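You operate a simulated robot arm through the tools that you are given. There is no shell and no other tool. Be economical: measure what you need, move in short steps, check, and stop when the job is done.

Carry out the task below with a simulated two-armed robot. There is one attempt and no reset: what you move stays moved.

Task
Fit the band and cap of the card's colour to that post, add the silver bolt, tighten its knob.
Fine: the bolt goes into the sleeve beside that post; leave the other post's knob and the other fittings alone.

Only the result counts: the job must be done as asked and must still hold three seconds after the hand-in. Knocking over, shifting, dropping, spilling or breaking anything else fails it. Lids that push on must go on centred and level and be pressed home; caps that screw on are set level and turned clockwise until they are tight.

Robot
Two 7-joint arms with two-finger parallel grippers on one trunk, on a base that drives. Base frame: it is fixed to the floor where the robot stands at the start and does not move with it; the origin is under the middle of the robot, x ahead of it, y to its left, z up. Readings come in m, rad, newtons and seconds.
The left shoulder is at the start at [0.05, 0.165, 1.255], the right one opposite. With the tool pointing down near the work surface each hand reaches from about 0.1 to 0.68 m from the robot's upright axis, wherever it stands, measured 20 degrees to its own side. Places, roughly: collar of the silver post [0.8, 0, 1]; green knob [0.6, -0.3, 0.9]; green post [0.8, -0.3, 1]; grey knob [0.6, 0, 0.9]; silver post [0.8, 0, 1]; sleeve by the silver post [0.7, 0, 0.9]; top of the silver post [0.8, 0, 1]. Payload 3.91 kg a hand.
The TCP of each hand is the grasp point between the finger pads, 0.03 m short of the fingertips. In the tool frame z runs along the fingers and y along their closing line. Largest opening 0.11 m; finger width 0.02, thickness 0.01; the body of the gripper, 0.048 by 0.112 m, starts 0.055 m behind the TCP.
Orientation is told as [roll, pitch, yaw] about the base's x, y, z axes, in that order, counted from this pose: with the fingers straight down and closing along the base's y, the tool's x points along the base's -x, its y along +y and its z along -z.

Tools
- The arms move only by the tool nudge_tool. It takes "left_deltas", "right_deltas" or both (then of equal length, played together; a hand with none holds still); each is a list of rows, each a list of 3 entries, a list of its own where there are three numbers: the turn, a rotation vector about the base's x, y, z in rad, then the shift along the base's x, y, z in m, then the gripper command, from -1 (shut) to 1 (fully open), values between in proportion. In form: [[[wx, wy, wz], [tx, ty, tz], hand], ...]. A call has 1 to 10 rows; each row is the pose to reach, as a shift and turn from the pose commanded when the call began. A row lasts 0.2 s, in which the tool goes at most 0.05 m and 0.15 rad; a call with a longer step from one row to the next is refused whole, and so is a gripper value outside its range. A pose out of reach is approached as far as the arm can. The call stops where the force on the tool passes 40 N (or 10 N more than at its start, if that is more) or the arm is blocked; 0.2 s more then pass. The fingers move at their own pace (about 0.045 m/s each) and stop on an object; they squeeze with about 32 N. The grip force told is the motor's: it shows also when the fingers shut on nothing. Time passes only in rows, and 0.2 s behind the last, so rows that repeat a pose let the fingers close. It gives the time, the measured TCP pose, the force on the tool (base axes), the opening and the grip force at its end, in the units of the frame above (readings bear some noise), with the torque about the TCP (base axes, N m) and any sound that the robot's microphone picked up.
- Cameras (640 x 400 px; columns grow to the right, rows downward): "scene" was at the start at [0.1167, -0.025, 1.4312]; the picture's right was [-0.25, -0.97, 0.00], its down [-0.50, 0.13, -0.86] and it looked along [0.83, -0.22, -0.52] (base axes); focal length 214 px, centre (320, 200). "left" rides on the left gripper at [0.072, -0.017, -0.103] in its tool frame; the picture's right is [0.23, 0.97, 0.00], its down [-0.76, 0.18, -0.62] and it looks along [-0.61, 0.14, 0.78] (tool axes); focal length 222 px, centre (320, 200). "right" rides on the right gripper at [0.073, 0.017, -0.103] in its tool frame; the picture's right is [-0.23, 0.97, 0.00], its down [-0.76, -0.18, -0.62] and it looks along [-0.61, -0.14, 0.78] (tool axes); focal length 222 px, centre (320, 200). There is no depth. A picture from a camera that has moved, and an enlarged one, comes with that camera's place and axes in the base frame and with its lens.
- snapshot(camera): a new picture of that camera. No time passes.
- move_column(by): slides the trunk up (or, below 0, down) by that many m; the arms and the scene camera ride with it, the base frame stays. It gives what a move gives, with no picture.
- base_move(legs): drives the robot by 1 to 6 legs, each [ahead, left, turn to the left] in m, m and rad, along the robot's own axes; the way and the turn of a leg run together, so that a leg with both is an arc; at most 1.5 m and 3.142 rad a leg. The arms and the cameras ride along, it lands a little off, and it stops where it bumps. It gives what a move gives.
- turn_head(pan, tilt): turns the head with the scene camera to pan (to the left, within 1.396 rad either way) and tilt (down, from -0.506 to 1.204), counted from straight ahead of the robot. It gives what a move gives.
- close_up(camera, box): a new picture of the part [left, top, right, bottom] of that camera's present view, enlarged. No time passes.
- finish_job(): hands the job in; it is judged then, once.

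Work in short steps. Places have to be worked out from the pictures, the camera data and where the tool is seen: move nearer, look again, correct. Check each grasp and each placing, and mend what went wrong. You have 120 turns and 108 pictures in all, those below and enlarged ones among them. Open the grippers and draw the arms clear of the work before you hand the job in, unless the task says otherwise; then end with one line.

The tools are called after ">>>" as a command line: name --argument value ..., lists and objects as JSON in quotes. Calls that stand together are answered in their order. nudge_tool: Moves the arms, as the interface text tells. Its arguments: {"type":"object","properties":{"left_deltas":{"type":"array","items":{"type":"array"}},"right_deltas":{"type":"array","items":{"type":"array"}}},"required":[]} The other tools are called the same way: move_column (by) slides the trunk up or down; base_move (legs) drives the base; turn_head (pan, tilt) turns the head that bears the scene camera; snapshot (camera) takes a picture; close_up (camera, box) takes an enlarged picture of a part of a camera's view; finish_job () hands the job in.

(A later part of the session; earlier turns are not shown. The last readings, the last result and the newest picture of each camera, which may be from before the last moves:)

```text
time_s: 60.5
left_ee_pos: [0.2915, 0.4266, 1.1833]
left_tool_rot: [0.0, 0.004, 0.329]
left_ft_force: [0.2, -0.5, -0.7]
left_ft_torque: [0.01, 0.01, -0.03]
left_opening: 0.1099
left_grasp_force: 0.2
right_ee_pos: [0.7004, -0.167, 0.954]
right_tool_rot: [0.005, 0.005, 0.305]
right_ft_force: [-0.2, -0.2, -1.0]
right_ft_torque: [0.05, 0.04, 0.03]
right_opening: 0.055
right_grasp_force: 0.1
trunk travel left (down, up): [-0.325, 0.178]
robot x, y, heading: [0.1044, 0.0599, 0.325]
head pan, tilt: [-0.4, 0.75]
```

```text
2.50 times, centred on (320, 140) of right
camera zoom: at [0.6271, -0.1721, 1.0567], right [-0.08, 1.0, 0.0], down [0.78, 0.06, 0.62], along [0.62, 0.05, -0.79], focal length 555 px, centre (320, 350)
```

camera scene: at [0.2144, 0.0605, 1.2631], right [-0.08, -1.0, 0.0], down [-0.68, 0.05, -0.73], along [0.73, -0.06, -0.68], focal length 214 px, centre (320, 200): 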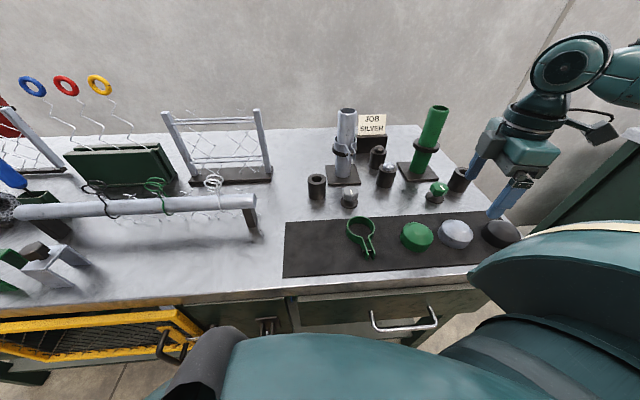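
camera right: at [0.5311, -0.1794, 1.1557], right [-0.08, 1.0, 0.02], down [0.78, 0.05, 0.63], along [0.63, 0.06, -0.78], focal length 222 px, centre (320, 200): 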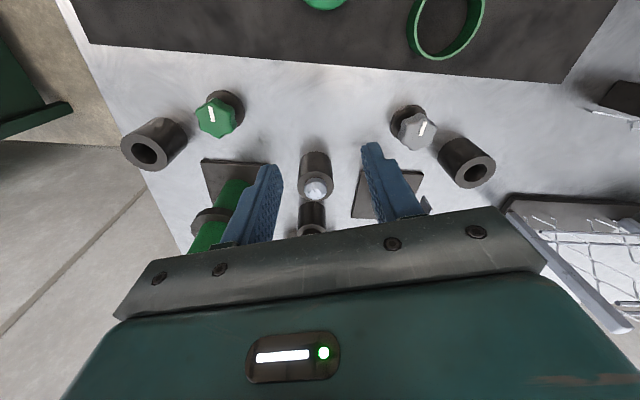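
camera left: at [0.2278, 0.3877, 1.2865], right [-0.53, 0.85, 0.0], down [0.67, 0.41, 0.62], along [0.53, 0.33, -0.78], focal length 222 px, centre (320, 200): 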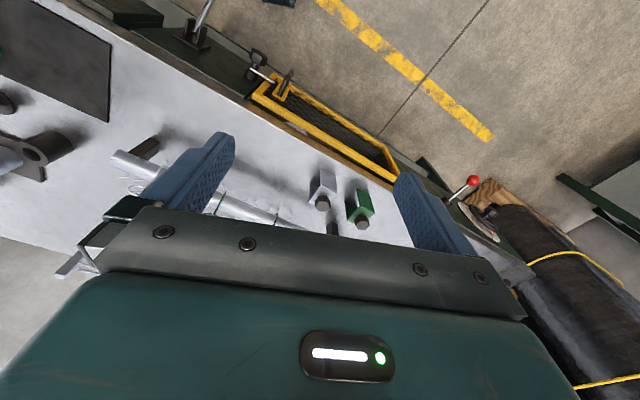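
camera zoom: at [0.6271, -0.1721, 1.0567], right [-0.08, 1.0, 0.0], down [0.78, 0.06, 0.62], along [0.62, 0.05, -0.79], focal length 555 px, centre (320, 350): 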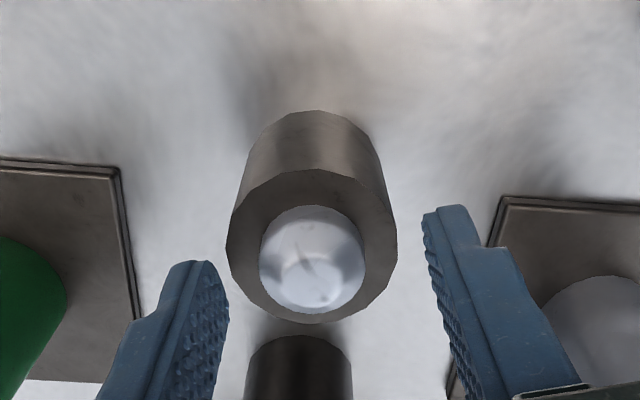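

Well aligned. I lower 3 mm, shift −1 mm in y, and close on the head.

>>> nudge_tool --right_deltas '[[[0, 0, 0], [-0.0005, -0.001, -0.003], 0], [[0, 0, 0], [-0.0005, -0.001, -0.003], -0.3], [[0, 0, 0], [-0.0005, -0.001, -0.003], -0.6], [[0, 0, 0], [-0.0005, -0.001, -0.003], -1], [[0, 0, 0], [-0.0005, -0.001, -0.003], -1], [[0, 0, 0], [-0.0005, -0.001, -0.003], -1]]'

>>> close_up --camera "right" --box '[220, 60, 420, 220]'

```text
time_s: 61.9
left_ee_pos: [0.2912, 0.4267, 1.1842]
left_tool_rot: [0.0, 0.002, 0.327]
left_ft_force: [-0.7, 0.4, 0.5]
left_ft_torque: [-0.01, -0.01, -0.01]
left_opening: 0.1103
left_grasp_force: 0.0
right_ee_pos: [0.7002, -0.1679, 0.9518]
right_tool_rot: [0.003, 0.006, 0.305]
right_ft_force: [0.8, -1.0, 0.1]
right_ft_torque: [0.01, 0.0, -0.03]
right_opening: 0.0279
right_grasp_force: 32.7
trunk travel left (down, up): [-0.325, 0.178]
robot x, y, heading: [0.1037, 0.0595, 0.325]
head pan, tilt: [-0.4, 0.75]
```

```text
2.50 times, centred on (320, 140) of right
camera zoom: at [0.6265, -0.1736, 1.0543], right [-0.08, 1.0, 0.0], down [0.78, 0.06, 0.62], along [0.62, 0.05, -0.79], focal length 555 px, centre (320, 350)
```

zoom: 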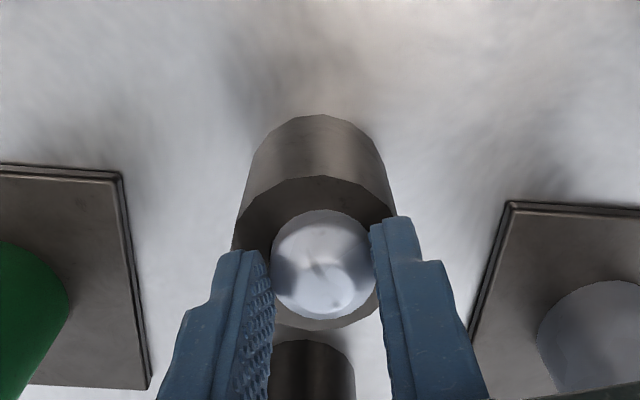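

Head gripped at 28 mm. I lift straight up 0.11 to pull the bolt out and look.

>>> nudge_tool --right_deltas '[[[0, 0, 0], [0, 0, 0.01], -1], [[0, 0, 0], [0, 0, 0.03], -1], [[0, 0, 0], [0, 0, 0.055], -1], [[0, 0, 0], [0, 0, 0.08], -1], [[0, 0, 0], [0, 0, 0.11], -1], [[0, 0, 0], [0, 0, 0.11], -1]]'

>>> close_up --camera "scene" --box '[280, 80, 440, 220]'

>>> close_up --camera "right" --box '[220, 60, 460, 220]'

```text
time_s: 63.3
left_ee_pos: [0.2917, 0.4267, 1.1843]
left_tool_rot: [-0.001, 0.003, 0.328]
left_ft_force: [-0.6, -0.8, 0.4]
left_ft_torque: [0.0, 0.0, -0.04]
left_opening: 0.1099
left_grasp_force: 0.0
right_ee_pos: [0.7005, -0.1675, 1.0615]
right_tool_rot: [0.004, 0.007, 0.305]
right_ft_force: [-0.3, 0.3, -1.1]
right_ft_torque: [0.02, 0.0, 0.02]
right_opening: 0.0284
right_grasp_force: 32.2
trunk travel left (down, up): [-0.325, 0.178]
robot x, y, heading: [0.1044, 0.0603, 0.32]
head pan, tilt: [-0.4, 0.75]
```

```text
2.86 times, centred on (360, 150) of scene
camera zoom: at [0.2146, 0.0603, 1.2631], right [-0.08, -1.0, 0.0], down [-0.68, 0.05, -0.73], along [0.73, -0.06, -0.68], focal length 613 px, centre (206, 343)
```

zoom: 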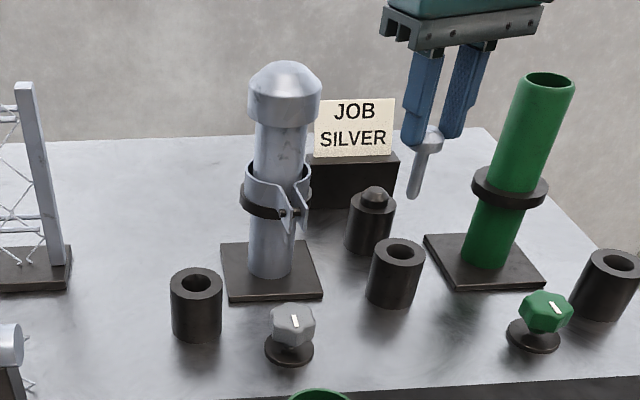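

```text
2.50 times, centred on (340, 140) of right
camera zoom: at [0.6278, -0.1726, 1.164], right [-0.08, 1.0, 0.0], down [0.78, 0.06, 0.62], along [0.62, 0.05, -0.79], focal length 555 px, centre (270, 350)
```

zoom: 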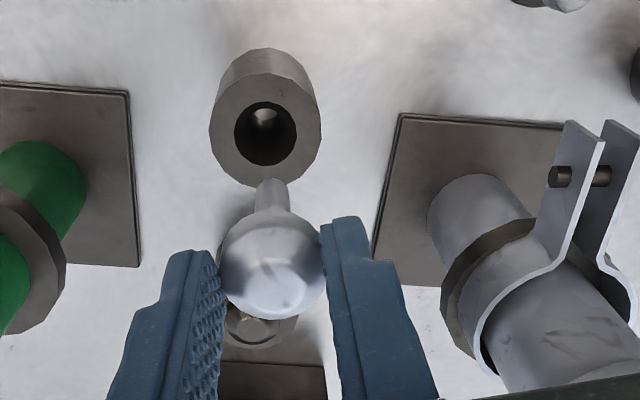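

Bolt is out and hanging straight. I route around the band tail: back in x, across in y, then forward over the sleeve at ≈(0.667,0.034).

>>> nudge_tool --right_deltas '[[[0, 0, 0], [-0.045, 0, 0.01], -1], [[0, 0, 0], [-0.09, 0.01, 0.02], -1], [[0, 0, 0], [-0.1, 0.055, 0.02], -1], [[0, 0, 0], [-0.1, 0.1, 0.02], -1], [[0, 0, 0], [-0.1, 0.145, 0.02], -1], [[0, 0, 0], [-0.1, 0.185, 0.02], -1], [[0, 0, 0], [-0.08, 0.202, 0.02], -1], [[0, 0, 0], [-0.05, 0.202, 0.01], -1], [[0, 0, 0], [-0.034, 0.202, 0], -1], [[0, 0, 0], [-0.034, 0.202, 0], -1]]'

>>> close_up --camera "scene" --box '[270, 80, 390, 210]'

>>> close_up --camera "right" --box '[220, 60, 460, 220]'

```text
time_s: 65.5
left_ee_pos: [0.2904, 0.4261, 1.1839]
left_tool_rot: [0.0, 0.003, 0.328]
left_ft_force: [0.5, 0.7, 0.0]
left_ft_torque: [0.0, -0.01, -0.03]
left_opening: 0.1098
left_grasp_force: 0.0
right_ee_pos: [0.6651, 0.0342, 1.059]
right_tool_rot: [0.003, 0.006, 0.305]
right_ft_force: [-0.5, -0.1, -1.9]
right_ft_torque: [0.03, 0.0, 0.01]
right_opening: 0.028
right_grasp_force: 31.6
trunk travel left (down, up): [-0.325, 0.178]
robot x, y, heading: [0.1035, 0.0583, 0.323]
head pan, tilt: [-0.4, 0.75]
```

```text
3.08 times, centred on (330, 145) of scene
camera zoom: at [0.2144, 0.0605, 1.2631], right [-0.08, -1.0, 0.0], down [-0.68, 0.05, -0.73], along [0.73, -0.06, -0.68], focal length 660 px, centre (289, 369)
```

zoom: 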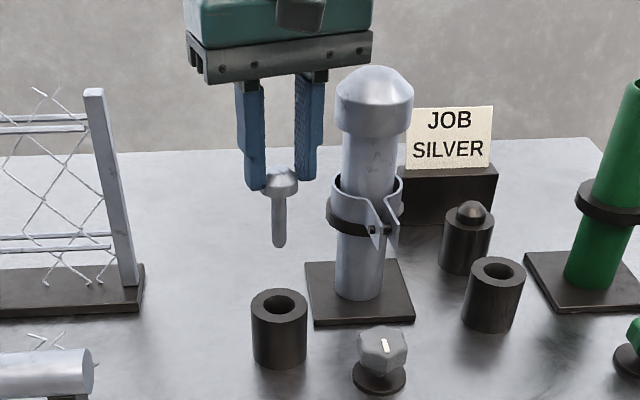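

```text
2.50 times, centred on (340, 140) of right
camera zoom: at [0.5926, 0.0289, 1.1626], right [-0.08, 1.0, 0.0], down [0.78, 0.06, 0.62], along [0.62, 0.05, -0.79], focal length 555 px, centre (270, 350)
```

zoom: 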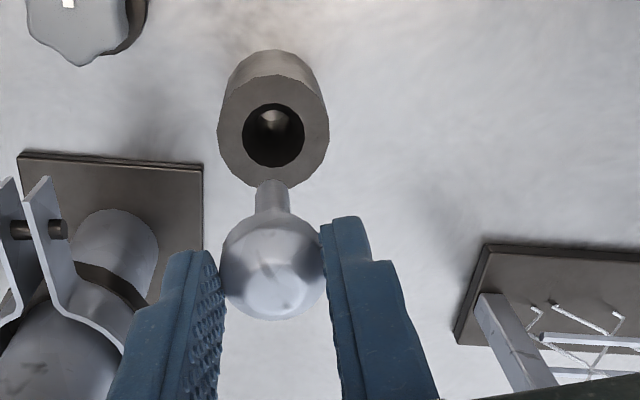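

Comparing with the holder view, the sleeve is same height and ~2–4 mm in +y of the bolt. I shift (−1,+2.5 mm), and lower until the tip is just entering, then look.

>>> nudge_tool --right_deltas '[[[0, 0, 0], [-0.001, 0.0025, -0.02], -1], [[0, 0, 0], [-0.001, 0.0025, -0.04], -1], [[0, 0, 0], [-0.001, 0.0025, -0.06], -1], [[0, 0, 0], [-0.001, 0.0025, -0.06], -1]]'

>>> close_up --camera "scene" --box '[280, 130, 370, 210]'

>>> close_up --camera "right" --box '[220, 60, 460, 220]'

```text
time_s: 66.5
left_ee_pos: [0.2911, 0.4267, 1.1841]
left_tool_rot: [0.0, 0.004, 0.329]
left_ft_force: [0.0, -0.1, -0.1]
left_ft_torque: [0.0, -0.01, -0.02]
left_opening: 0.1097
left_grasp_force: 0.0
right_ee_pos: [0.6663, 0.0374, 0.9987]
right_tool_rot: [0.005, 0.003, 0.305]
right_ft_force: [-0.4, 0.0, -1.2]
right_ft_torque: [-0.01, -0.03, 0.02]
right_opening: 0.028
right_grasp_force: 32.1
trunk travel left (down, up): [-0.325, 0.178]
robot x, y, heading: [0.1052, 0.0586, 0.322]
head pan, tilt: [-0.4, 0.75]
```

```text
5.00 times, centred on (325, 170) of scene
camera zoom: at [0.2145, 0.0605, 1.2631], right [-0.08, -1.0, 0.0], down [-0.68, 0.05, -0.73], along [0.73, -0.06, -0.68], focal length 1072 px, centre (295, 350)
```

zoom: 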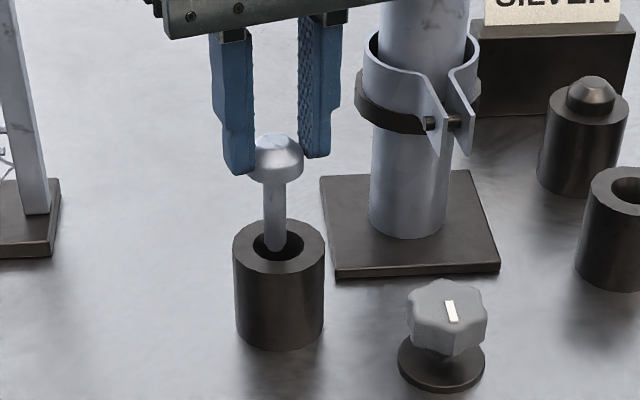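

```text
2.50 times, centred on (340, 140) of right
camera zoom: at [0.5932, 0.0313, 1.1015], right [-0.08, 1.0, 0.0], down [0.78, 0.06, 0.62], along [0.62, 0.05, -0.79], focal length 555 px, centre (270, 350)
```

zoom: 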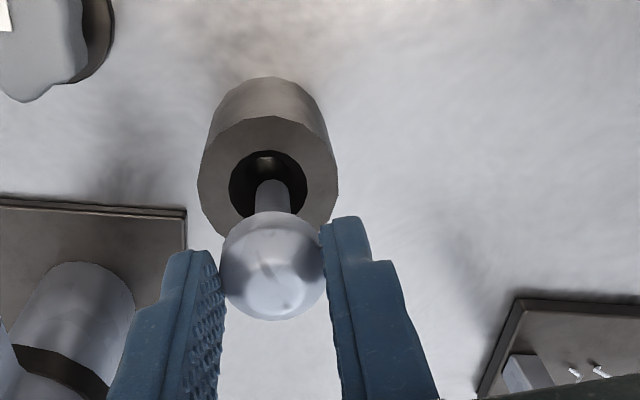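

The tip is over the hole centre. I lower straight down to seat the head.

>>> nudge_tool --right_deltas '[[[0, 0, 0], [0, -0.001, -0.01], -1], [[0, 0, 0], [0, -0.001, -0.02], -1], [[0, 0, 0], [0, -0.001, -0.03], -1], [[0, 0, 0], [0, -0.001, -0.04], -1], [[0, 0, 0], [0, -0.001, -0.044], -1], [[0, 0, 0], [0, -0.001, -0.047], -1], [[0, 0, 0], [0, -0.001, -0.047], -1]]'

>>> close_up --camera "scene" --box '[280, 130, 370, 210]'

```text
time_s: 68.1
left_ee_pos: [0.2915, 0.4262, 1.1842]
left_tool_rot: [0.001, 0.004, 0.33]
left_ft_force: [0.3, 0.0, -0.3]
left_ft_torque: [0.01, -0.01, 0.01]
left_opening: 0.1101
left_grasp_force: 0.0
right_ee_pos: [0.6658, 0.035, 0.9537]
right_tool_rot: [0.004, 0.005, 0.307]
right_ft_force: [0.2, -0.1, -1.3]
right_ft_torque: [-0.01, 0.02, 0.0]
right_opening: 0.0279
right_grasp_force: 32.0
trunk travel left (down, up): [-0.325, 0.178]
robot x, y, heading: [0.1065, 0.0581, 0.323]
head pan, tilt: [-0.4, 0.75]
```

```text
5.00 times, centred on (325, 170) of scene
camera zoom: at [0.2145, 0.0605, 1.2631], right [-0.08, -1.0, 0.0], down [-0.68, 0.05, -0.73], along [0.73, -0.06, -0.68], focal length 1072 px, centre (295, 350)
```

zoom: 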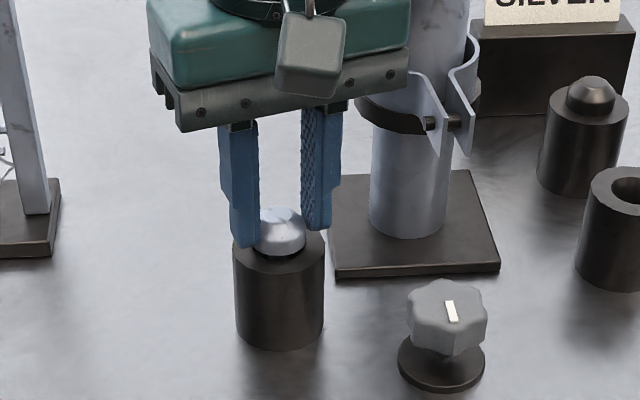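

Almost seated; I lower a few more mm to contact, then release and rise.

>>> nudge_tool --right_deltas '[[[0, 0, 0], [0, 0, -0.002], -1], [[0, 0, 0], [0, 0, -0.003], -1], [[0, 0, 0], [0, 0, -0.004], -1], [[0, 0, 0], [0, 0, -0.004], -1]]'

>>> nudge_tool --right_deltas '[[[0, 0, 0], [0, 0, 0.001], -0.6], [[0, 0, 0], [0, 0, 0.001], -0.2], [[0, 0, 0], [0, 0, 0.001], 0], [[0, 0, 0], [0, 0, 0.001], 0], [[0, 0, 0], [0, 0, 0.03], 0], [[0, 0, 0], [-0.01, 0, 0.07], 0], [[0, 0, 0], [-0.02, -0.01, 0.1], 0], [[0, 0, 0], [-0.02, -0.01, 0.1], 0]]'

>>> close_up --camera "scene" --box '[280, 130, 370, 210]'

>>> close_up --camera "right" --box '[160, 20, 400, 200]'

```text
time_s: 69.1
left_ee_pos: [0.2909, 0.4265, 1.1842]
left_tool_rot: [-0.002, 0.004, 0.33]
left_ft_force: [-0.4, 0.7, 0.5]
left_ft_torque: [-0.01, 0.02, 0.01]
left_opening: 0.1101
left_grasp_force: 0.0
right_ee_pos: [0.6654, 0.0365, 0.95]
right_tool_rot: [0.004, 0.003, 0.306]
right_ft_force: [-0.2, -1.4, 4.0]
right_ft_torque: [-0.08, 0.01, -0.01]
right_opening: 0.0279
right_grasp_force: 32.0
trunk travel left (down, up): [-0.325, 0.178]
robot x, y, heading: [0.1058, 0.0559, 0.325]
head pan, tilt: [-0.4, 0.75]
```

```text
time_s: 70.9
left_ee_pos: [0.2905, 0.4258, 1.184]
left_tool_rot: [-0.001, 0.003, 0.328]
left_ft_force: [0.1, 0.3, 0.1]
left_ft_torque: [-0.01, -0.03, -0.02]
left_opening: 0.11
left_grasp_force: 0.1
right_ee_pos: [0.647, 0.0261, 1.0519]
right_tool_rot: [0.004, 0.005, 0.305]
right_ft_force: [-0.5, 0.9, 0.6]
right_ft_torque: [0.01, -0.03, -0.02]
right_opening: 0.0552
right_grasp_force: 0.0
trunk travel left (down, up): [-0.325, 0.178]
robot x, y, heading: [0.1038, 0.0593, 0.323]
head pan, tilt: [-0.4, 0.75]
```

```text
5.00 times, centred on (325, 170) of scene
camera zoom: at [0.2146, 0.0605, 1.2631], right [-0.08, -1.0, 0.0], down [-0.68, 0.05, -0.73], along [0.73, -0.06, -0.68], focal length 1072 px, centre (295, 350)
```

zoom: 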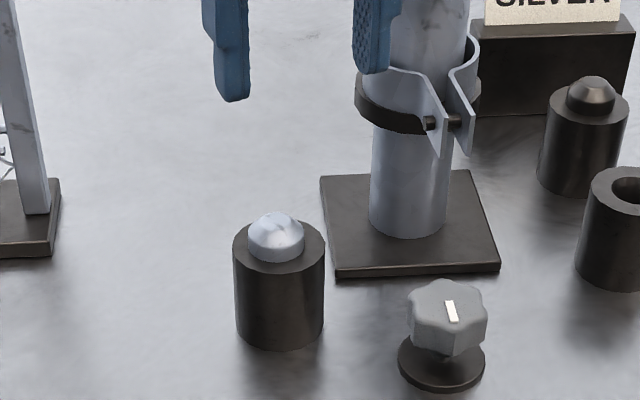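

```text
2.22 times, centred on (280, 110) of right
camera zoom: at [0.5737, 0.0206, 1.1551], right [-0.08, 1.0, 0.0], down [0.78, 0.06, 0.62], along [0.62, 0.05, -0.79], focal length 494 px, centre (409, 400)
```

zoom: 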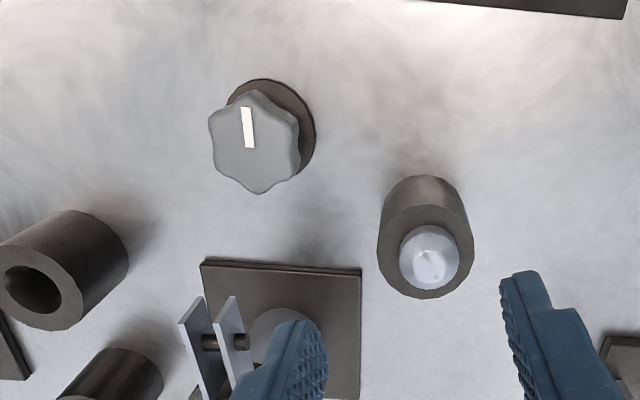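

Bolt is seated in the silver sleeve. Knob centre ≈(0.629,−0.050,0.897), with the band tail near (0.67,−0.05,0.97), so I approach tilted back 0.25 rad to keep the gripper body clear, first behind the knob, then above it.

>>> nudge_tool --right_deltas '[[[0.0, 0.0, 0], [-0.04, 0, 0], 0.1], [[0.037, -0.12, 0], [-0.067, -0.02, 0], 0.1], [[0.075, -0.2385, 0], [-0.067, -0.05, 0], 0.1], [[0.075, -0.2385, 0], [-0.067, -0.077, -0.02], 0.1], [[0.075, -0.2385, 0], [-0.067, -0.077, -0.02], 0.1]]'

>>> nudge_tool --right_deltas '[[[0, 0, 0.13], [0.01, 0, -0.02], 0.1], [[0, 0, 0.26], [0.025, 0, -0.04], 0.1], [[0, 0, 0.395], [0.043, -0.002, -0.06], 0.1], [[0, 0, 0.395], [0.043, -0.002, -0.075], 0.1], [[0, 0, 0.395], [0.043, -0.002, -0.075], 0.1]]'

>>> close_up --camera "right" --box '[160, 20, 480, 220]'

>>> close_up --camera "scene" --box '[280, 130, 400, 230]'

```text
time_s: 72.1
left_ee_pos: [0.2911, 0.4272, 1.1837]
left_tool_rot: [0.0, 0.004, 0.327]
left_ft_force: [-0.4, -0.8, 0.0]
left_ft_torque: [-0.01, -0.02, 0.01]
left_opening: 0.1098
left_grasp_force: 0.1
right_ee_pos: [0.5803, -0.0527, 1.0301]
right_tool_rot: [0.002, -0.246, 0.305]
right_ft_force: [-0.5, -0.1, 0.0]
right_ft_torque: [-0.02, 0.02, -0.02]
right_opening: 0.0604
right_grasp_force: 0.1
trunk travel left (down, up): [-0.325, 0.178]
robot x, y, heading: [0.1035, 0.0643, 0.321]
head pan, tilt: [-0.4, 0.75]
```

```text
time_s: 73.3
left_ee_pos: [0.291, 0.4257, 1.1839]
left_tool_rot: [0.0, 0.004, 0.328]
left_ft_force: [0.7, 0.3, 0.1]
left_ft_torque: [0.0, 0.0, 0.0]
left_opening: 0.11
left_grasp_force: 0.0
right_ee_pos: [0.6233, -0.0549, 0.9555]
right_tool_rot: [0.004, -0.245, 0.702]
right_ft_force: [-1.2, 1.2, -0.3]
right_ft_torque: [0.0, -0.04, -0.03]
right_opening: 0.0604
right_grasp_force: 0.0
trunk travel left (down, up): [-0.325, 0.178]
robot x, y, heading: [0.1027, 0.0593, 0.321]
head pan, tilt: [-0.4, 0.75]
```

```text
2.00 times, centred on (320, 120) of right
camera zoom: at [0.5394, -0.1037, 1.0374], right [-0.46, 0.89, 0.06], down [0.56, 0.24, 0.79], along [0.68, 0.4, -0.61], focal length 444 px, centre (320, 360)
```

zoom: 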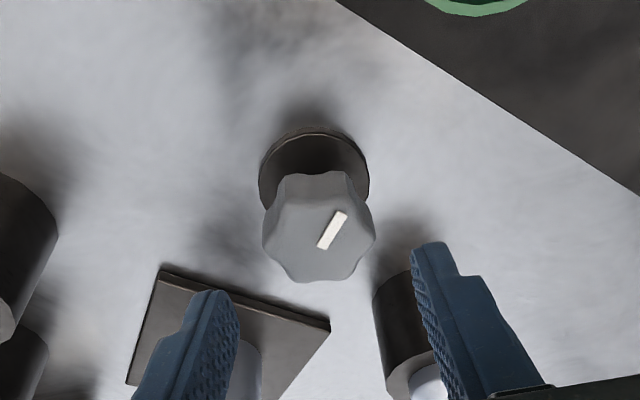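

```text
4.00 times, centred on (340, 180) of scene
camera zoom: at [0.2145, 0.0604, 1.2631], right [-0.08, -1.0, 0.0], down [-0.68, 0.05, -0.73], along [0.73, -0.06, -0.68], focal length 858 px, centre (240, 280)
```

zoom: 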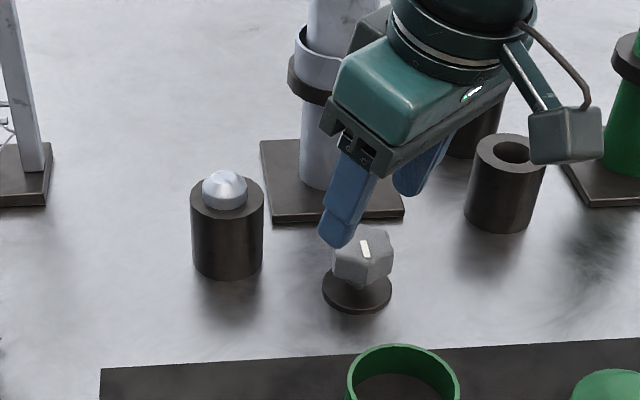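

Knob refined to ≈(0.628,−0.049), top z≈0.90. I descend to z≈0.909 and close on it.

>>> nudge_tool --right_deltas '[[[0, 0, 0], [0.001, 0.003, -0.015], 0.1], [[0, 0, 0], [0.001, 0.003, -0.03], 0.1], [[0, 0, 0], [0.001, 0.003, -0.046], 0.1], [[0, 0, 0], [0.001, 0.003, -0.046], 0.1], [[0, 0, 0], [0.001, 0.003, -0.046], -0.3], [[0, 0, 0], [0.001, 0.003, -0.046], -1], [[0, 0, 0], [0.001, 0.003, -0.046], -1]]'

>>> close_up --camera "right" --box '[160, 20, 480, 220]'

>>> close_up --camera "scene" --box '[300, 130, 400, 220]'

```text
time_s: 74.9
left_ee_pos: [0.291, 0.4265, 1.1839]
left_tool_rot: [0.001, 0.002, 0.329]
left_ft_force: [0.0, 0.2, -0.2]
left_ft_torque: [0.05, 0.01, 0.0]
left_opening: 0.11
left_grasp_force: 0.1
right_ee_pos: [0.6242, -0.0519, 0.91]
right_tool_rot: [0.0, -0.246, 0.7]
right_ft_force: [7.6, -7.7, 0.8]
right_ft_torque: [-0.41, -0.26, -0.06]
right_opening: 0.039
right_grasp_force: 45.0
trunk travel left (down, up): [-0.325, 0.178]
robot x, y, heading: [0.1029, 0.0617, 0.325]
head pan, tilt: [-0.4, 0.75]
```

```text
2.00 times, centred on (320, 120) of right
camera zoom: at [0.5408, -0.1008, 0.9916], right [-0.46, 0.89, 0.06], down [0.56, 0.24, 0.79], along [0.69, 0.39, -0.61], focal length 444 px, centre (320, 360)
```

zoom: 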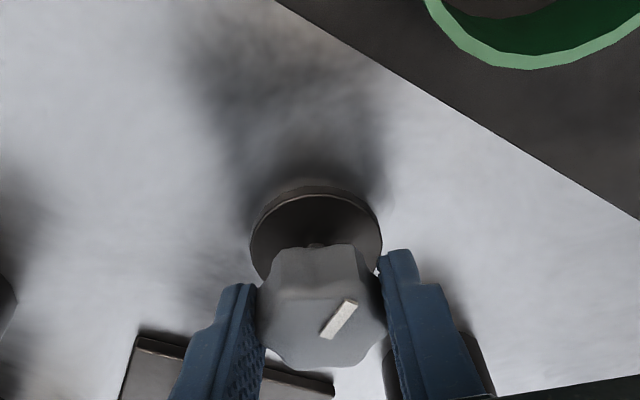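

```text
4.44 times, centred on (350, 175) of scene
camera zoom: at [0.2151, 0.0597, 1.2631], right [-0.08, -1.0, 0.0], down [-0.68, 0.05, -0.73], along [0.73, -0.06, -0.68], focal length 953 px, centre (187, 311)
```

zoom: 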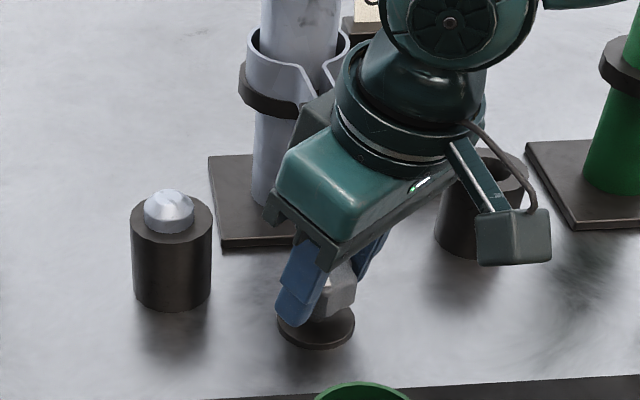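

Grip is good (slightly off-centre by ~2 mm). I recentre and turn clockwise (−yaw) about the knob in a first stroke of 0.65 rad.

>>> nudge_tool --right_deltas '[[[0, 0, -0.06], [0.001, -0.0007, 0], -1], [[0, 0, -0.19], [0.001, -0.0002, 0], -1], [[0, 0, -0.32], [0.001, 0.0005, 0], -1], [[0, 0, -0.45], [0.0008, 0.0012, 0], -1], [[0, 0, -0.58], [0.0006, 0.002, 0], -1], [[0, 0, -0.65], [0.0005, 0.0025, 0], -1], [[0, 0, -0.65], [0.0005, 0.0025, 0], -1]]'

>>> close_up --camera "right" --box '[160, 20, 480, 220]'

```text
time_s: 76.5
left_ee_pos: [0.2901, 0.4259, 1.1838]
left_tool_rot: [-0.001, 0.003, 0.328]
left_ft_force: [0.3, -0.4, 0.0]
left_ft_torque: [-0.01, 0.0, 0.03]
left_opening: 0.1098
left_grasp_force: 0.1
right_ee_pos: [0.623, -0.048, 0.9092]
right_tool_rot: [0.003, -0.247, 0.047]
right_ft_force: [3.9, -10.9, 8.5]
right_ft_torque: [-0.25, 0.56, -0.03]
right_opening: 0.0392
right_grasp_force: 44.8
trunk travel left (down, up): [-0.325, 0.178]
robot x, y, heading: [0.1059, 0.0548, 0.321]
head pan, tilt: [-0.4, 0.75]
```

```text
2.00 times, centred on (320, 120) of right
camera zoom: at [0.5269, -0.0365, 0.9915], right [0.17, 0.98, 0.06], down [0.59, -0.15, 0.79], along [0.79, -0.1, -0.61], focal length 444 px, centre (320, 360)
```

zoom: 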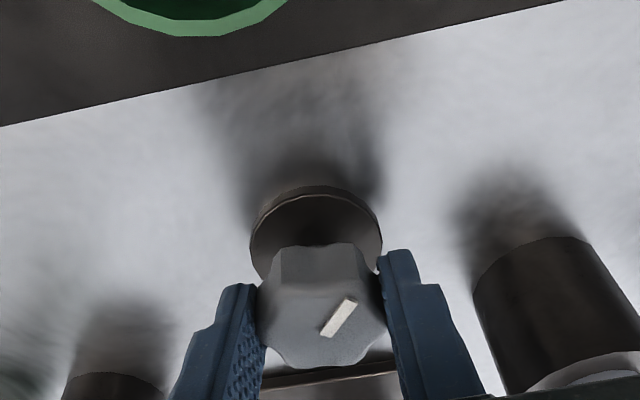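

The knob turns with the hand. I continue the clockwise stroke to yaw ≈ −0.6.

>>> nudge_tool --right_deltas '[[[0, 0, -0.13], [0.0005, -0.001, 0.0005], -1], [[0, 0, -0.26], [0.0005, -0.0005, 0.001], -1], [[0, 0, -0.39], [0.0005, 0, 0.001], -1], [[0, 0, -0.52], [0.0005, 0.0007, 0.001], -1], [[0, 0, -0.65], [0.0005, 0.0013, 0.001], -1], [[0, 0, -0.65], [0.0005, 0.0013, 0.001], -1]]'

>>> close_up --camera "right" --box '[160, 20, 480, 220]'

```text
time_s: 77.9
left_ee_pos: [0.2916, 0.4274, 1.1833]
left_tool_rot: [0.001, 0.004, 0.33]
left_ft_force: [0.4, -0.4, 0.6]
left_ft_torque: [-0.01, -0.03, 0.0]
left_opening: 0.1099
left_grasp_force: 0.0
right_ee_pos: [0.6232, -0.0443, 0.9093]
right_tool_rot: [0.002, -0.24, -0.6]
right_ft_force: [-0.8, 12.7, -14.4]
right_ft_torque: [0.96, 0.69, 0.02]
right_opening: 0.0395
right_grasp_force: 45.4
trunk travel left (down, up): [-0.325, 0.178]
robot x, y, heading: [0.1047, 0.0614, 0.322]
head pan, tilt: [-0.4, 0.75]
```

```text
2.00 times, centred on (320, 120) of right
camera zoom: at [0.5551, 0.0226, 0.9921], right [0.73, 0.68, 0.06], down [0.39, -0.48, 0.79], along [0.56, -0.55, -0.61], focal length 444 px, centre (320, 360)
```

zoom: 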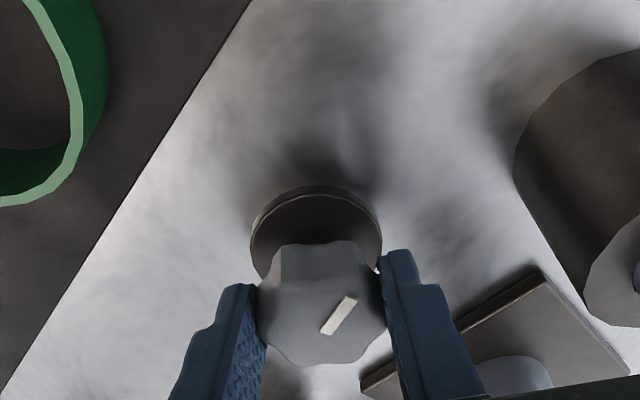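

Turned 1.3 rad with no resistance yet. I turn a bit further, open, and swing back for a second stroke.

>>> nudge_tool --right_deltas '[[[0, 0, -0.1], [0.0003, 0, 0], -1], [[0, 0, -0.2], [0.0006, 0, 0], -1], [[0, 0, -0.2], [0.0006, 0, 0], 0.1], [[0, 0, -0.2], [0.0006, 0, 0], 0.1], [[0, 0, -0.06], [0.0003, -0.0007, 0], 0.1], [[0, 0, 0.08], [0, -0.0015, 0], 0.1], [[0, 0, 0.22], [-0.0003, -0.0025, 0], 0.1], [[0, 0, 0.36], [-0.0005, -0.0035, 0], 0.1], [[0, 0, 0.5], [-0.0007, -0.0042, 0], 0.1], [[0, 0, 0.64], [-0.0008, -0.005, 0], 0.1]]'

>>> nudge_tool --right_deltas '[[[0, 0, 0.14], [0, -0.0008, 0], 0.1], [[0, 0, 0.28], [0.0003, -0.0015, 0], 0.1], [[0, 0, 0.42], [0.0005, -0.0022, 0], 0.1], [[0, 0, 0.56], [0.0008, -0.0028, 0], 0.1], [[0, 0, 0.68], [0.001, -0.0033, 0], 0.1], [[0, 0, 0.68], [0.001, -0.0033, 0], 0.1]]'

>>> close_up --camera "right" --box '[160, 20, 480, 220]'

```text
time_s: 80.1
left_ee_pos: [0.2897, 0.4266, 1.1834]
left_tool_rot: [0.0, 0.005, 0.329]
left_ft_force: [-0.5, 0.0, 0.0]
left_ft_torque: [-0.02, 0.03, -0.02]
left_opening: 0.1102
left_grasp_force: 0.0
right_ee_pos: [0.6227, -0.0522, 0.9109]
right_tool_rot: [0.004, -0.246, 0.043]
right_ft_force: [0.2, -0.2, -0.7]
right_ft_torque: [0.0, -0.02, 0.01]
right_opening: 0.0604
right_grasp_force: 0.1
trunk travel left (down, up): [-0.325, 0.178]
robot x, y, heading: [0.1038, 0.0611, 0.327]
head pan, tilt: [-0.4, 0.75]
```

```text
time_s: 81.5
left_ee_pos: [0.2914, 0.427, 1.1829]
left_tool_rot: [0.0, 0.003, 0.327]
left_ft_force: [0.5, -0.2, -0.5]
left_ft_torque: [0.01, -0.02, 0.02]
left_opening: 0.11
left_grasp_force: 0.0
right_ee_pos: [0.6238, -0.0538, 0.9123]
right_tool_rot: [0.003, -0.246, 0.723]
right_ft_force: [-0.4, -0.4, 0.3]
right_ft_torque: [0.0, -0.01, -0.01]
right_opening: 0.0603
right_grasp_force: 0.1
trunk travel left (down, up): [-0.325, 0.178]
robot x, y, heading: [0.1055, 0.0641, 0.321]
head pan, tilt: [-0.4, 0.75]
```

```text
2.00 times, centred on (320, 120) of right
camera zoom: at [0.5414, -0.1054, 0.9934], right [-0.48, 0.88, 0.06], down [0.56, 0.25, 0.79], along [0.68, 0.41, -0.61], focal length 444 px, centre (320, 360)
```

zoom: 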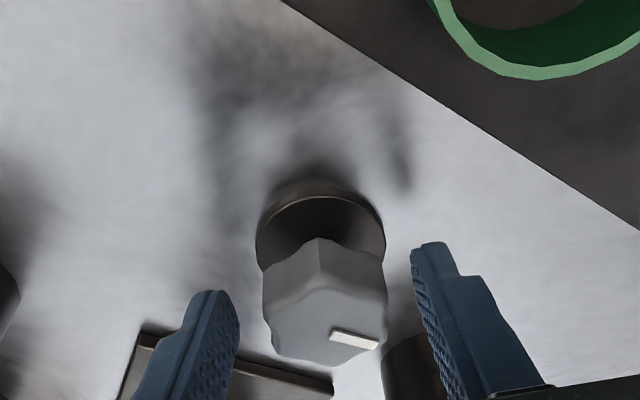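

Knob stayed where I left it, turned ~1.5 rad. I grip and turn again.

>>> nudge_tool --right_deltas '[[[0, 0, 0], [0, 0.001, -0.002], -0.5], [[0, 0, 0], [0, 0.001, -0.002], -1], [[0, 0, 0], [0, 0.001, -0.002], -1], [[0, 0, -0.12], [-0.0002, 0.0015, -0.002], -1], [[0, 0, -0.26], [-0.0005, 0.0022, -0.002], -1], [[0, 0, -0.4], [-0.0008, 0.003, -0.002], -1], [[0, 0, -0.54], [-0.001, 0.0037, -0.002], -1], [[0, 0, -0.68], [-0.001, 0.0045, -0.002], -1], [[0, 0, -0.8], [-0.0008, 0.005, -0.002], -1], [[0, 0, -0.8], [-0.0008, 0.005, -0.002], -1]]'

>>> nudge_tool --right_deltas '[[[0, 0, -0.14], [0, 0.0007, 0], -1], [[0, 0, -0.28], [0.0003, 0.0014, 0], -1], [[0, 0, -0.42], [0.0006, 0.0021, 0], -1], [[0, 0, -0.56], [0.001, 0.0028, 0], -1], [[0, 0, -0.7], [0.0014, 0.0033, 0], -1], [[0, 0, -0.7], [0.0014, 0.0033, 0], -1]]'

>>> close_up --camera "right" --box '[160, 20, 480, 220]'

```text
time_s: 83.7
left_ee_pos: [0.2891, 0.4278, 1.1845]
left_tool_rot: [-0.003, 0.001, 0.329]
left_ft_force: [0.8, -0.2, 0.0]
left_ft_torque: [-0.02, 0.01, 0.0]
left_opening: 0.1101
left_grasp_force: 0.0
right_ee_pos: [0.6222, -0.0483, 0.9103]
right_tool_rot: [0.005, -0.249, -0.081]
right_ft_force: [-6.6, 8.4, 12.9]
right_ft_torque: [0.29, 0.12, 0.05]
right_opening: 0.0391
right_grasp_force: 44.9
trunk travel left (down, up): [-0.325, 0.178]
robot x, y, heading: [0.1076, 0.06, 0.32]
head pan, tilt: [-0.4, 0.75]
```

```text
time_s: 85.1
left_ee_pos: [0.289, 0.4285, 1.1832]
left_tool_rot: [-0.003, 0.003, 0.329]
left_ft_force: [0.6, 0.6, -0.3]
left_ft_torque: [0.01, 0.04, -0.01]
left_opening: 0.1102
left_grasp_force: 0.1
right_ee_pos: [0.6236, -0.0439, 0.9096]
right_tool_rot: [0.006, -0.245, -0.782]
right_ft_force: [-4.7, 20.8, 3.7]
right_ft_torque: [0.19, -0.45, 0.07]
right_opening: 0.0396
right_grasp_force: 45.3
trunk travel left (down, up): [-0.325, 0.178]
robot x, y, heading: [0.1061, 0.0583, 0.324]
head pan, tilt: [-0.4, 0.75]
```

```text
2.00 times, centred on (320, 120) of right
camera zoom: at [0.5675, 0.0355, 0.9921], right [0.84, 0.54, 0.06], down [0.29, -0.54, 0.79], along [0.46, -0.65, -0.61], focal length 444 px, centre (320, 360)
```

zoom: 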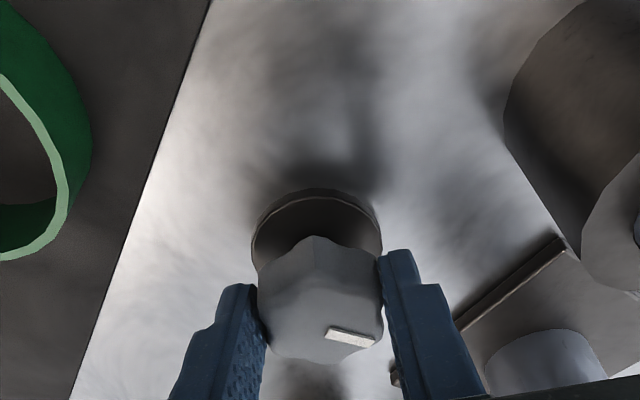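

About 3 rad so far with no torque rise. Another cycle: open, swing back, re-grip and turn.

>>> nudge_tool --right_deltas '[[[0, 0, 0], [0, -0.001, 0.001], 0.1], [[0, 0, 0], [0, -0.001, 0.001], 0.1], [[0, 0, 0.14], [-0.0002, -0.0016, 0.001], 0.1], [[0, 0, 0.28], [-0.0005, -0.0023, 0.001], 0.1], [[0, 0, 0.42], [-0.0009, -0.003, 0.001], 0.1], [[0, 0, 0.56], [-0.0011, -0.0037, 0.001], 0.1], [[0, 0, 0.7], [-0.0013, -0.0044, 0.001], 0.1], [[0, 0, 0.84], [-0.0013, -0.0051, 0.001], 0.1], [[0, 0, 0.98], [-0.0012, -0.0058, 0.001], 0.1], [[0, 0, 1.12], [-0.001, -0.0065, 0.001], 0.1]]'

>>> nudge_tool --right_deltas '[[[0, 0, 0.14], [0.0003, -0.0006, 0], 0.1], [[0, 0, 0.28], [0.0007, -0.0011, 0], 0.1], [[0, 0, 0.38], [0.001, -0.0015, 0], 0.1], [[0, 0, 0.38], [0.001, -0.0015, -0.001], -0.5], [[0, 0, 0.38], [0.001, -0.0015, -0.001], -1], [[0, 0, 0.38], [0.001, -0.0015, -0.001], -1], [[0, 0, 0.25], [0.0006, -0.001, -0.001], -1], [[0, 0, 0.11], [0.0002, -0.0004, -0.001], -1], [[0, 0, -0.03], [-0.0001, 0.0003, -0.001], -1], [[0, 0, -0.17], [-0.0002, 0.001, -0.001], -1]]'

>>> nudge_tool --right_deltas '[[[0, 0, -0.14], [0, 0.0007, 0], -1], [[0, 0, -0.28], [-0.0002, 0.0014, 0], -1], [[0, 0, -0.42], [0, 0.0021, 0], -1], [[0, 0, -0.56], [0.0002, 0.0028, 0], -1], [[0, 0, -0.7], [0.0005, 0.0034, 0], -1], [[0, 0, -0.84], [0.0009, 0.004, 0], -1], [[0, 0, -0.95], [0.0013, 0.0044, 0], -1], [[0, 0, -0.95], [0.0013, 0.0044, 0], -1]]'

>>> close_up --camera "right" --box '[160, 20, 480, 220]'

```text
time_s: 87.3
left_ee_pos: [0.2913, 0.4273, 1.1831]
left_tool_rot: [0.0, 0.003, 0.328]
left_ft_force: [0.6, -0.7, -0.4]
left_ft_torque: [-0.01, -0.01, -0.04]
left_opening: 0.1101
left_grasp_force: 0.1
right_ee_pos: [0.624, -0.0526, 0.9105]
right_tool_rot: [0.003, -0.247, 0.342]
right_ft_force: [0.1, 0.2, -0.3]
right_ft_torque: [-0.03, 0.01, 0.03]
right_opening: 0.0604
right_grasp_force: 0.1
trunk travel left (down, up): [-0.325, 0.178]
robot x, y, heading: [0.1063, 0.0574, 0.322]
head pan, tilt: [-0.4, 0.75]
```

```text
time_s: 89.5
left_ee_pos: [0.2913, 0.4281, 1.1831]
left_tool_rot: [-0.002, 0.004, 0.329]
left_ft_force: [0.0, 0.4, -0.4]
left_ft_torque: [-0.02, -0.03, 0.0]
left_opening: 0.1101
left_grasp_force: 0.1
right_ee_pos: [0.622, -0.0496, 0.9095]
right_tool_rot: [0.007, -0.244, 0.171]
right_ft_force: [-8.1, 16.3, -6.2]
right_ft_torque: [0.41, -0.14, 0.13]
right_opening: 0.0396
right_grasp_force: 45.4
trunk travel left (down, up): [-0.325, 0.178]
robot x, y, heading: [0.1029, 0.0594, 0.324]
head pan, tilt: [-0.4, 0.75]
```

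```text
time_s: 91.3
left_ee_pos: [0.2901, 0.4282, 1.1829]
left_tool_rot: [-0.003, 0.004, 0.328]
left_ft_force: [1.2, -0.3, 1.2]
left_ft_torque: [-0.04, 0.0, -0.01]
left_opening: 0.11
left_grasp_force: 0.2
right_ee_pos: [0.624, -0.0447, 0.9089]
right_tool_rot: [0.007, -0.243, -0.783]
right_ft_force: [-9.5, 23.9, -8.7]
right_ft_torque: [0.59, 0.12, 0.11]
right_opening: 0.0396
right_grasp_force: 45.5
trunk travel left (down, up): [-0.325, 0.178]
robot x, y, heading: [0.101, 0.0624, 0.322]
head pan, tilt: [-0.4, 0.75]
```

```text
2.00 times, centred on (320, 120) of right
camera zoom: at [0.5678, 0.0353, 0.9915], right [0.84, 0.54, 0.06], down [0.29, -0.54, 0.79], along [0.46, -0.64, -0.61], focal length 444 px, centre (320, 360)
```

zoom: 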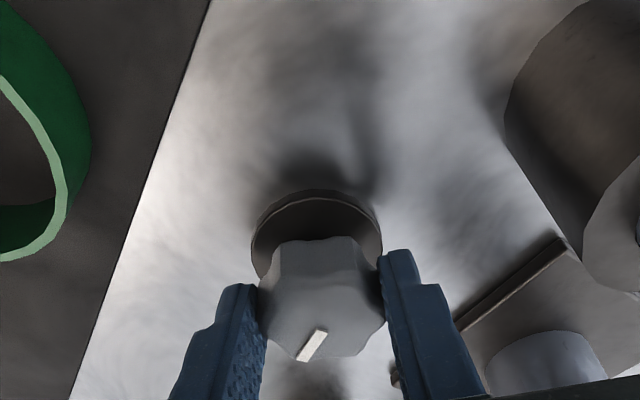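

~4.4 rad total; torque slightly rising (~0.1). Another cycle, shifting −1 mm in y to relieve the side load.

>>> nudge_tool --right_deltas '[[[0, 0, 0], [0, -0.001, 0.001], 0.1], [[0, 0, 0], [0, -0.001, 0.001], 0.1], [[0, 0, 0.14], [-0.0002, -0.0016, 0.001], 0.1], [[0, 0, 0.28], [-0.0005, -0.0023, 0.001], 0.1], [[0, 0, 0.42], [-0.0009, -0.003, 0.001], 0.1], [[0, 0, 0.56], [-0.0011, -0.0037, 0.001], 0.1], [[0, 0, 0.7], [-0.0013, -0.0044, 0.001], 0.1], [[0, 0, 0.84], [-0.0013, -0.0051, 0.001], 0.1], [[0, 0, 0.98], [-0.0012, -0.0058, 0.001], 0.1], [[0, 0, 1.12], [-0.001, -0.0065, 0.001], 0.1]]'

>>> nudge_tool --right_deltas '[[[0, 0, 0.14], [0.0003, -0.0002, 0], 0.1], [[0, 0, 0.28], [0.0007, -0.0005, 0], 0.1], [[0, 0, 0.38], [0.001, -0.0007, 0], 0.1], [[0, 0, 0.38], [0.001, -0.0007, -0.001], -0.5], [[0, 0, 0.38], [0.001, -0.0007, -0.001], -1], [[0, 0, 0.38], [0.001, -0.0007, -0.001], -1], [[0, 0, 0.25], [0.0006, -0.0004, -0.001], -1], [[0, 0, 0.11], [0.0002, 0, -0.001], -1], [[0, 0, -0.03], [-0.0001, 0.0005, -0.001], -1], [[0, 0, -0.17], [-0.0002, 0.001, -0.001], -1]]'

>>> nudge_tool --right_deltas '[[[0, 0, -0.14], [0, 0.0006, 0], -1], [[0, 0, -0.28], [-0.0002, 0.0011, 0], -1], [[0, 0, -0.42], [0, 0.0017, 0], -1], [[0, 0, -0.56], [0.0002, 0.0022, 0], -1], [[0, 0, -0.7], [0.0005, 0.0028, 0], -1], [[0, 0, -0.84], [0.0009, 0.0033, 0], -1], [[0, 0, -0.95], [0.0013, 0.0037, 0], -1], [[0, 0, -0.95], [0.0013, 0.0037, 0], -1]]'

>>> close_up --camera "right" --box '[160, 20, 480, 220]'

```text
time_s: 93.5
left_ee_pos: [0.2908, 0.4257, 1.1848]
left_tool_rot: [-0.002, 0.003, 0.328]
left_ft_force: [-0.2, 0.0, -0.5]
left_ft_torque: [-0.02, 0.0, 0.01]
left_opening: 0.11
left_grasp_force: 0.1
right_ee_pos: [0.6226, -0.0545, 0.9093]
right_tool_rot: [0.003, -0.245, 0.342]
right_ft_force: [0.2, 0.2, 0.5]
right_ft_torque: [0.06, 0.0, 0.0]
right_opening: 0.0606
right_grasp_force: 0.0
trunk travel left (down, up): [-0.325, 0.178]
robot x, y, heading: [0.1033, 0.0558, 0.325]
head pan, tilt: [-0.4, 0.75]
```

```text
time_s: 95.7
left_ee_pos: [0.2905, 0.428, 1.1834]
left_tool_rot: [-0.001, 0.004, 0.329]
left_ft_force: [-0.3, -1.4, 0.1]
left_ft_torque: [0.0, -0.03, -0.02]
left_opening: 0.1103
left_grasp_force: 0.0
right_ee_pos: [0.6204, -0.0497, 0.9089]
right_tool_rot: [0.005, -0.248, 0.17]
right_ft_force: [-15.3, 21.4, -3.6]
right_ft_torque: [0.38, 0.08, 0.21]
right_opening: 0.0394
right_grasp_force: 45.0
trunk travel left (down, up): [-0.325, 0.178]
robot x, y, heading: [0.1023, 0.0601, 0.321]
head pan, tilt: [-0.4, 0.75]
```

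```text
time_s: 97.5
left_ee_pos: [0.2902, 0.4298, 1.1822]
left_tool_rot: [-0.003, 0.004, 0.328]
left_ft_force: [-0.3, 0.3, -0.1]
left_ft_torque: [0.01, -0.02, 0.02]
left_opening: 0.11
left_grasp_force: 0.1
right_ee_pos: [0.6239, -0.0443, 0.9097]
right_tool_rot: [0.01, -0.238, -0.778]
right_ft_force: [-13.0, 32.2, -8.7]
right_ft_torque: [0.55, 0.24, 0.1]
right_opening: 0.0394
right_grasp_force: 44.8
trunk travel left (down, up): [-0.325, 0.178]
robot x, y, heading: [0.1038, 0.061, 0.322]
head pan, tilt: [-0.4, 0.75]
```

```text
2.00 times, centred on (320, 120) of right
camera zoom: at [0.568, 0.0343, 0.9919], right [0.84, 0.54, 0.06], down [0.29, -0.55, 0.78], along [0.46, -0.64, -0.62], focal length 444 px, centre (320, 360)
```

zoom: 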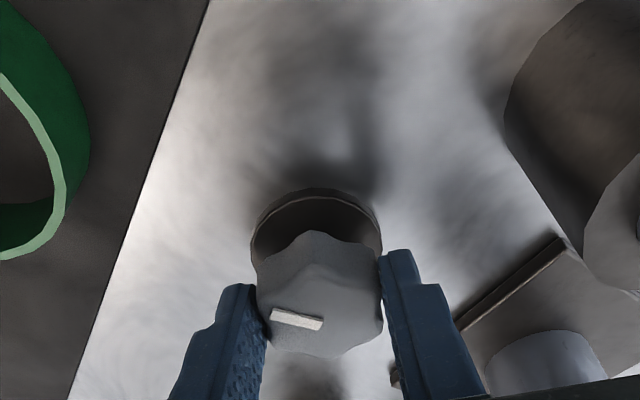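

Forces show the tool should sit ~2.5 mm further +y and −1 mm x, so I correct in the next cycle. Knob ≈6 rad so far, still not tight.

>>> nudge_tool --right_deltas '[[[0, 0, 0], [0, 0.001, 0.001], 0.1], [[0, 0, 0], [-0.001, 0.002, 0.001], 0.1], [[0, 0, 0.14], [-0.0012, 0.0014, 0.001], 0.1], [[0, 0, 0.28], [-0.0015, 0.0007, 0.001], 0.1], [[0, 0, 0.42], [-0.0019, 0, 0.001], 0.1], [[0, 0, 0.56], [-0.0021, -0.0007, 0.001], 0.1], [[0, 0, 0.7], [-0.0023, -0.0014, 0.001], 0.1], [[0, 0, 0.84], [-0.0023, -0.0021, 0.001], 0.1], [[0, 0, 0.98], [-0.0022, -0.0028, 0.001], 0.1], [[0, 0, 1.12], [-0.002, -0.0035, 0.001], 0.1]]'

>>> nudge_tool --right_deltas '[[[0, 0, 0.14], [0.0003, -0.0006, 0], 0.1], [[0, 0, 0.28], [0.0007, -0.0011, 0], 0.1], [[0, 0, 0.42], [0.001, -0.0015, 0], 0.1], [[0, 0, 0.42], [0.001, -0.0015, -0.001], -0.5], [[0, 0, 0.42], [0.001, -0.0015, -0.001], -1], [[0, 0, 0.42], [0.001, -0.0015, -0.001], -1], [[0, 0, 0.28], [0.0006, -0.001, -0.001], -1], [[0, 0, 0.14], [0.0002, -0.0004, -0.001], -1], [[0, 0, 0], [-0.0001, 0.0003, -0.001], -1], [[0, 0, -0.14], [-0.0002, 0.001, -0.001], -1]]'

>>> nudge_tool --right_deltas '[[[0, 0, -0.14], [0, 0.0007, 0], -1], [[0, 0, -0.28], [-0.0002, 0.0014, 0], -1], [[0, 0, -0.42], [0, 0.0021, 0], -1], [[0, 0, -0.56], [0.0002, 0.0028, 0], -1], [[0, 0, -0.7], [0.0005, 0.0034, 0], -1], [[0, 0, -0.84], [0.0009, 0.004, 0], -1], [[0, 0, -0.98], [0.0013, 0.0044, 0], -1], [[0, 0, -1.08], [0.0018, 0.0047, 0], -1], [[0, 0, -1.08], [0.0018, 0.0047, 0], -1]]'

```text
time_s: 99.7
left_ee_pos: [0.2904, 0.425, 1.1841]
left_tool_rot: [0.001, 0.003, 0.327]
left_ft_force: [0.9, 0.2, 0.3]
left_ft_torque: [-0.01, -0.03, 0.03]
left_opening: 0.1101
left_grasp_force: 0.1
right_ee_pos: [0.6234, -0.0545, 0.9109]
right_tool_rot: [0.003, -0.246, 0.341]
right_ft_force: [0.9, -0.2, -0.2]
right_ft_torque: [0.0, 0.02, 0.01]
right_opening: 0.0605
right_grasp_force: 0.0
trunk travel left (down, up): [-0.325, 0.178]
robot x, y, heading: [0.1031, 0.0588, 0.318]
head pan, tilt: [-0.4, 0.75]
```

```text
time_s: 101.9
left_ee_pos: [0.2911, 0.4273, 1.1839]
left_tool_rot: [-0.002, 0.004, 0.328]
left_ft_force: [-0.3, 0.2, -0.6]
left_ft_torque: [0.0, -0.02, 0.03]
left_opening: 0.1099
left_grasp_force: 0.0
right_ee_pos: [0.6222, -0.0496, 0.909]
right_tool_rot: [0.006, -0.245, 0.199]
right_ft_force: [-5.3, 9.3, -2.8]
right_ft_torque: [0.06, 0.24, 0.52]
right_opening: 0.0391
right_grasp_force: 45.1
trunk travel left (down, up): [-0.325, 0.178]
robot x, y, heading: [0.1054, 0.059, 0.325]
head pan, tilt: [-0.4, 0.75]
```

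```text
time_s: 103.9
left_ee_pos: [0.2927, 0.4274, 1.1824]
left_tool_rot: [-0.002, 0.005, 0.33]
left_ft_force: [-0.4, -0.3, 0.4]
left_ft_torque: [-0.02, 0.04, 0.01]
left_opening: 0.1099
left_grasp_force: 0.1
right_ee_pos: [0.6251, -0.0442, 0.9095]
right_tool_rot: [0.011, -0.245, -0.879]
right_ft_force: [14.0, 18.8, 2.8]
right_ft_torque: [0.39, -0.39, 0.81]
right_opening: 0.0395
right_grasp_force: 44.9
trunk travel left (down, up): [-0.325, 0.178]
robot x, y, heading: [0.1011, 0.0573, 0.325]
head pan, tilt: [-0.4, 0.75]
```

Torque about z has climbed to 0.5–0.8 N·m: it's getting tight. I check the knob in the grip.

>>> close_up --camera "right" --box '[160, 20, 480, 220]'

```text
2.00 times, centred on (320, 120) of right
camera zoom: at [0.5769, 0.0398, 0.9919], right [0.89, 0.45, 0.06], down [0.23, -0.57, 0.79], along [0.39, -0.69, -0.61], focal length 444 px, centre (320, 360)
```

zoom: 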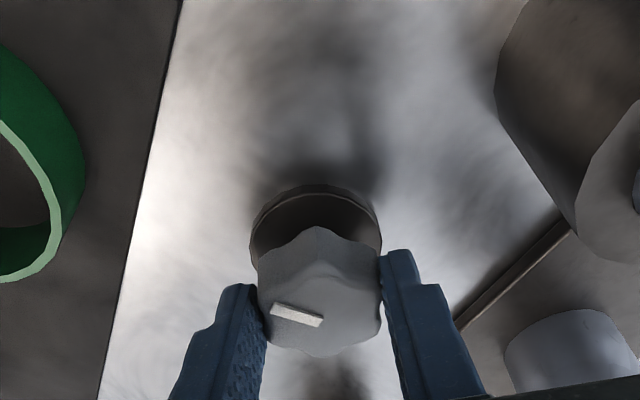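

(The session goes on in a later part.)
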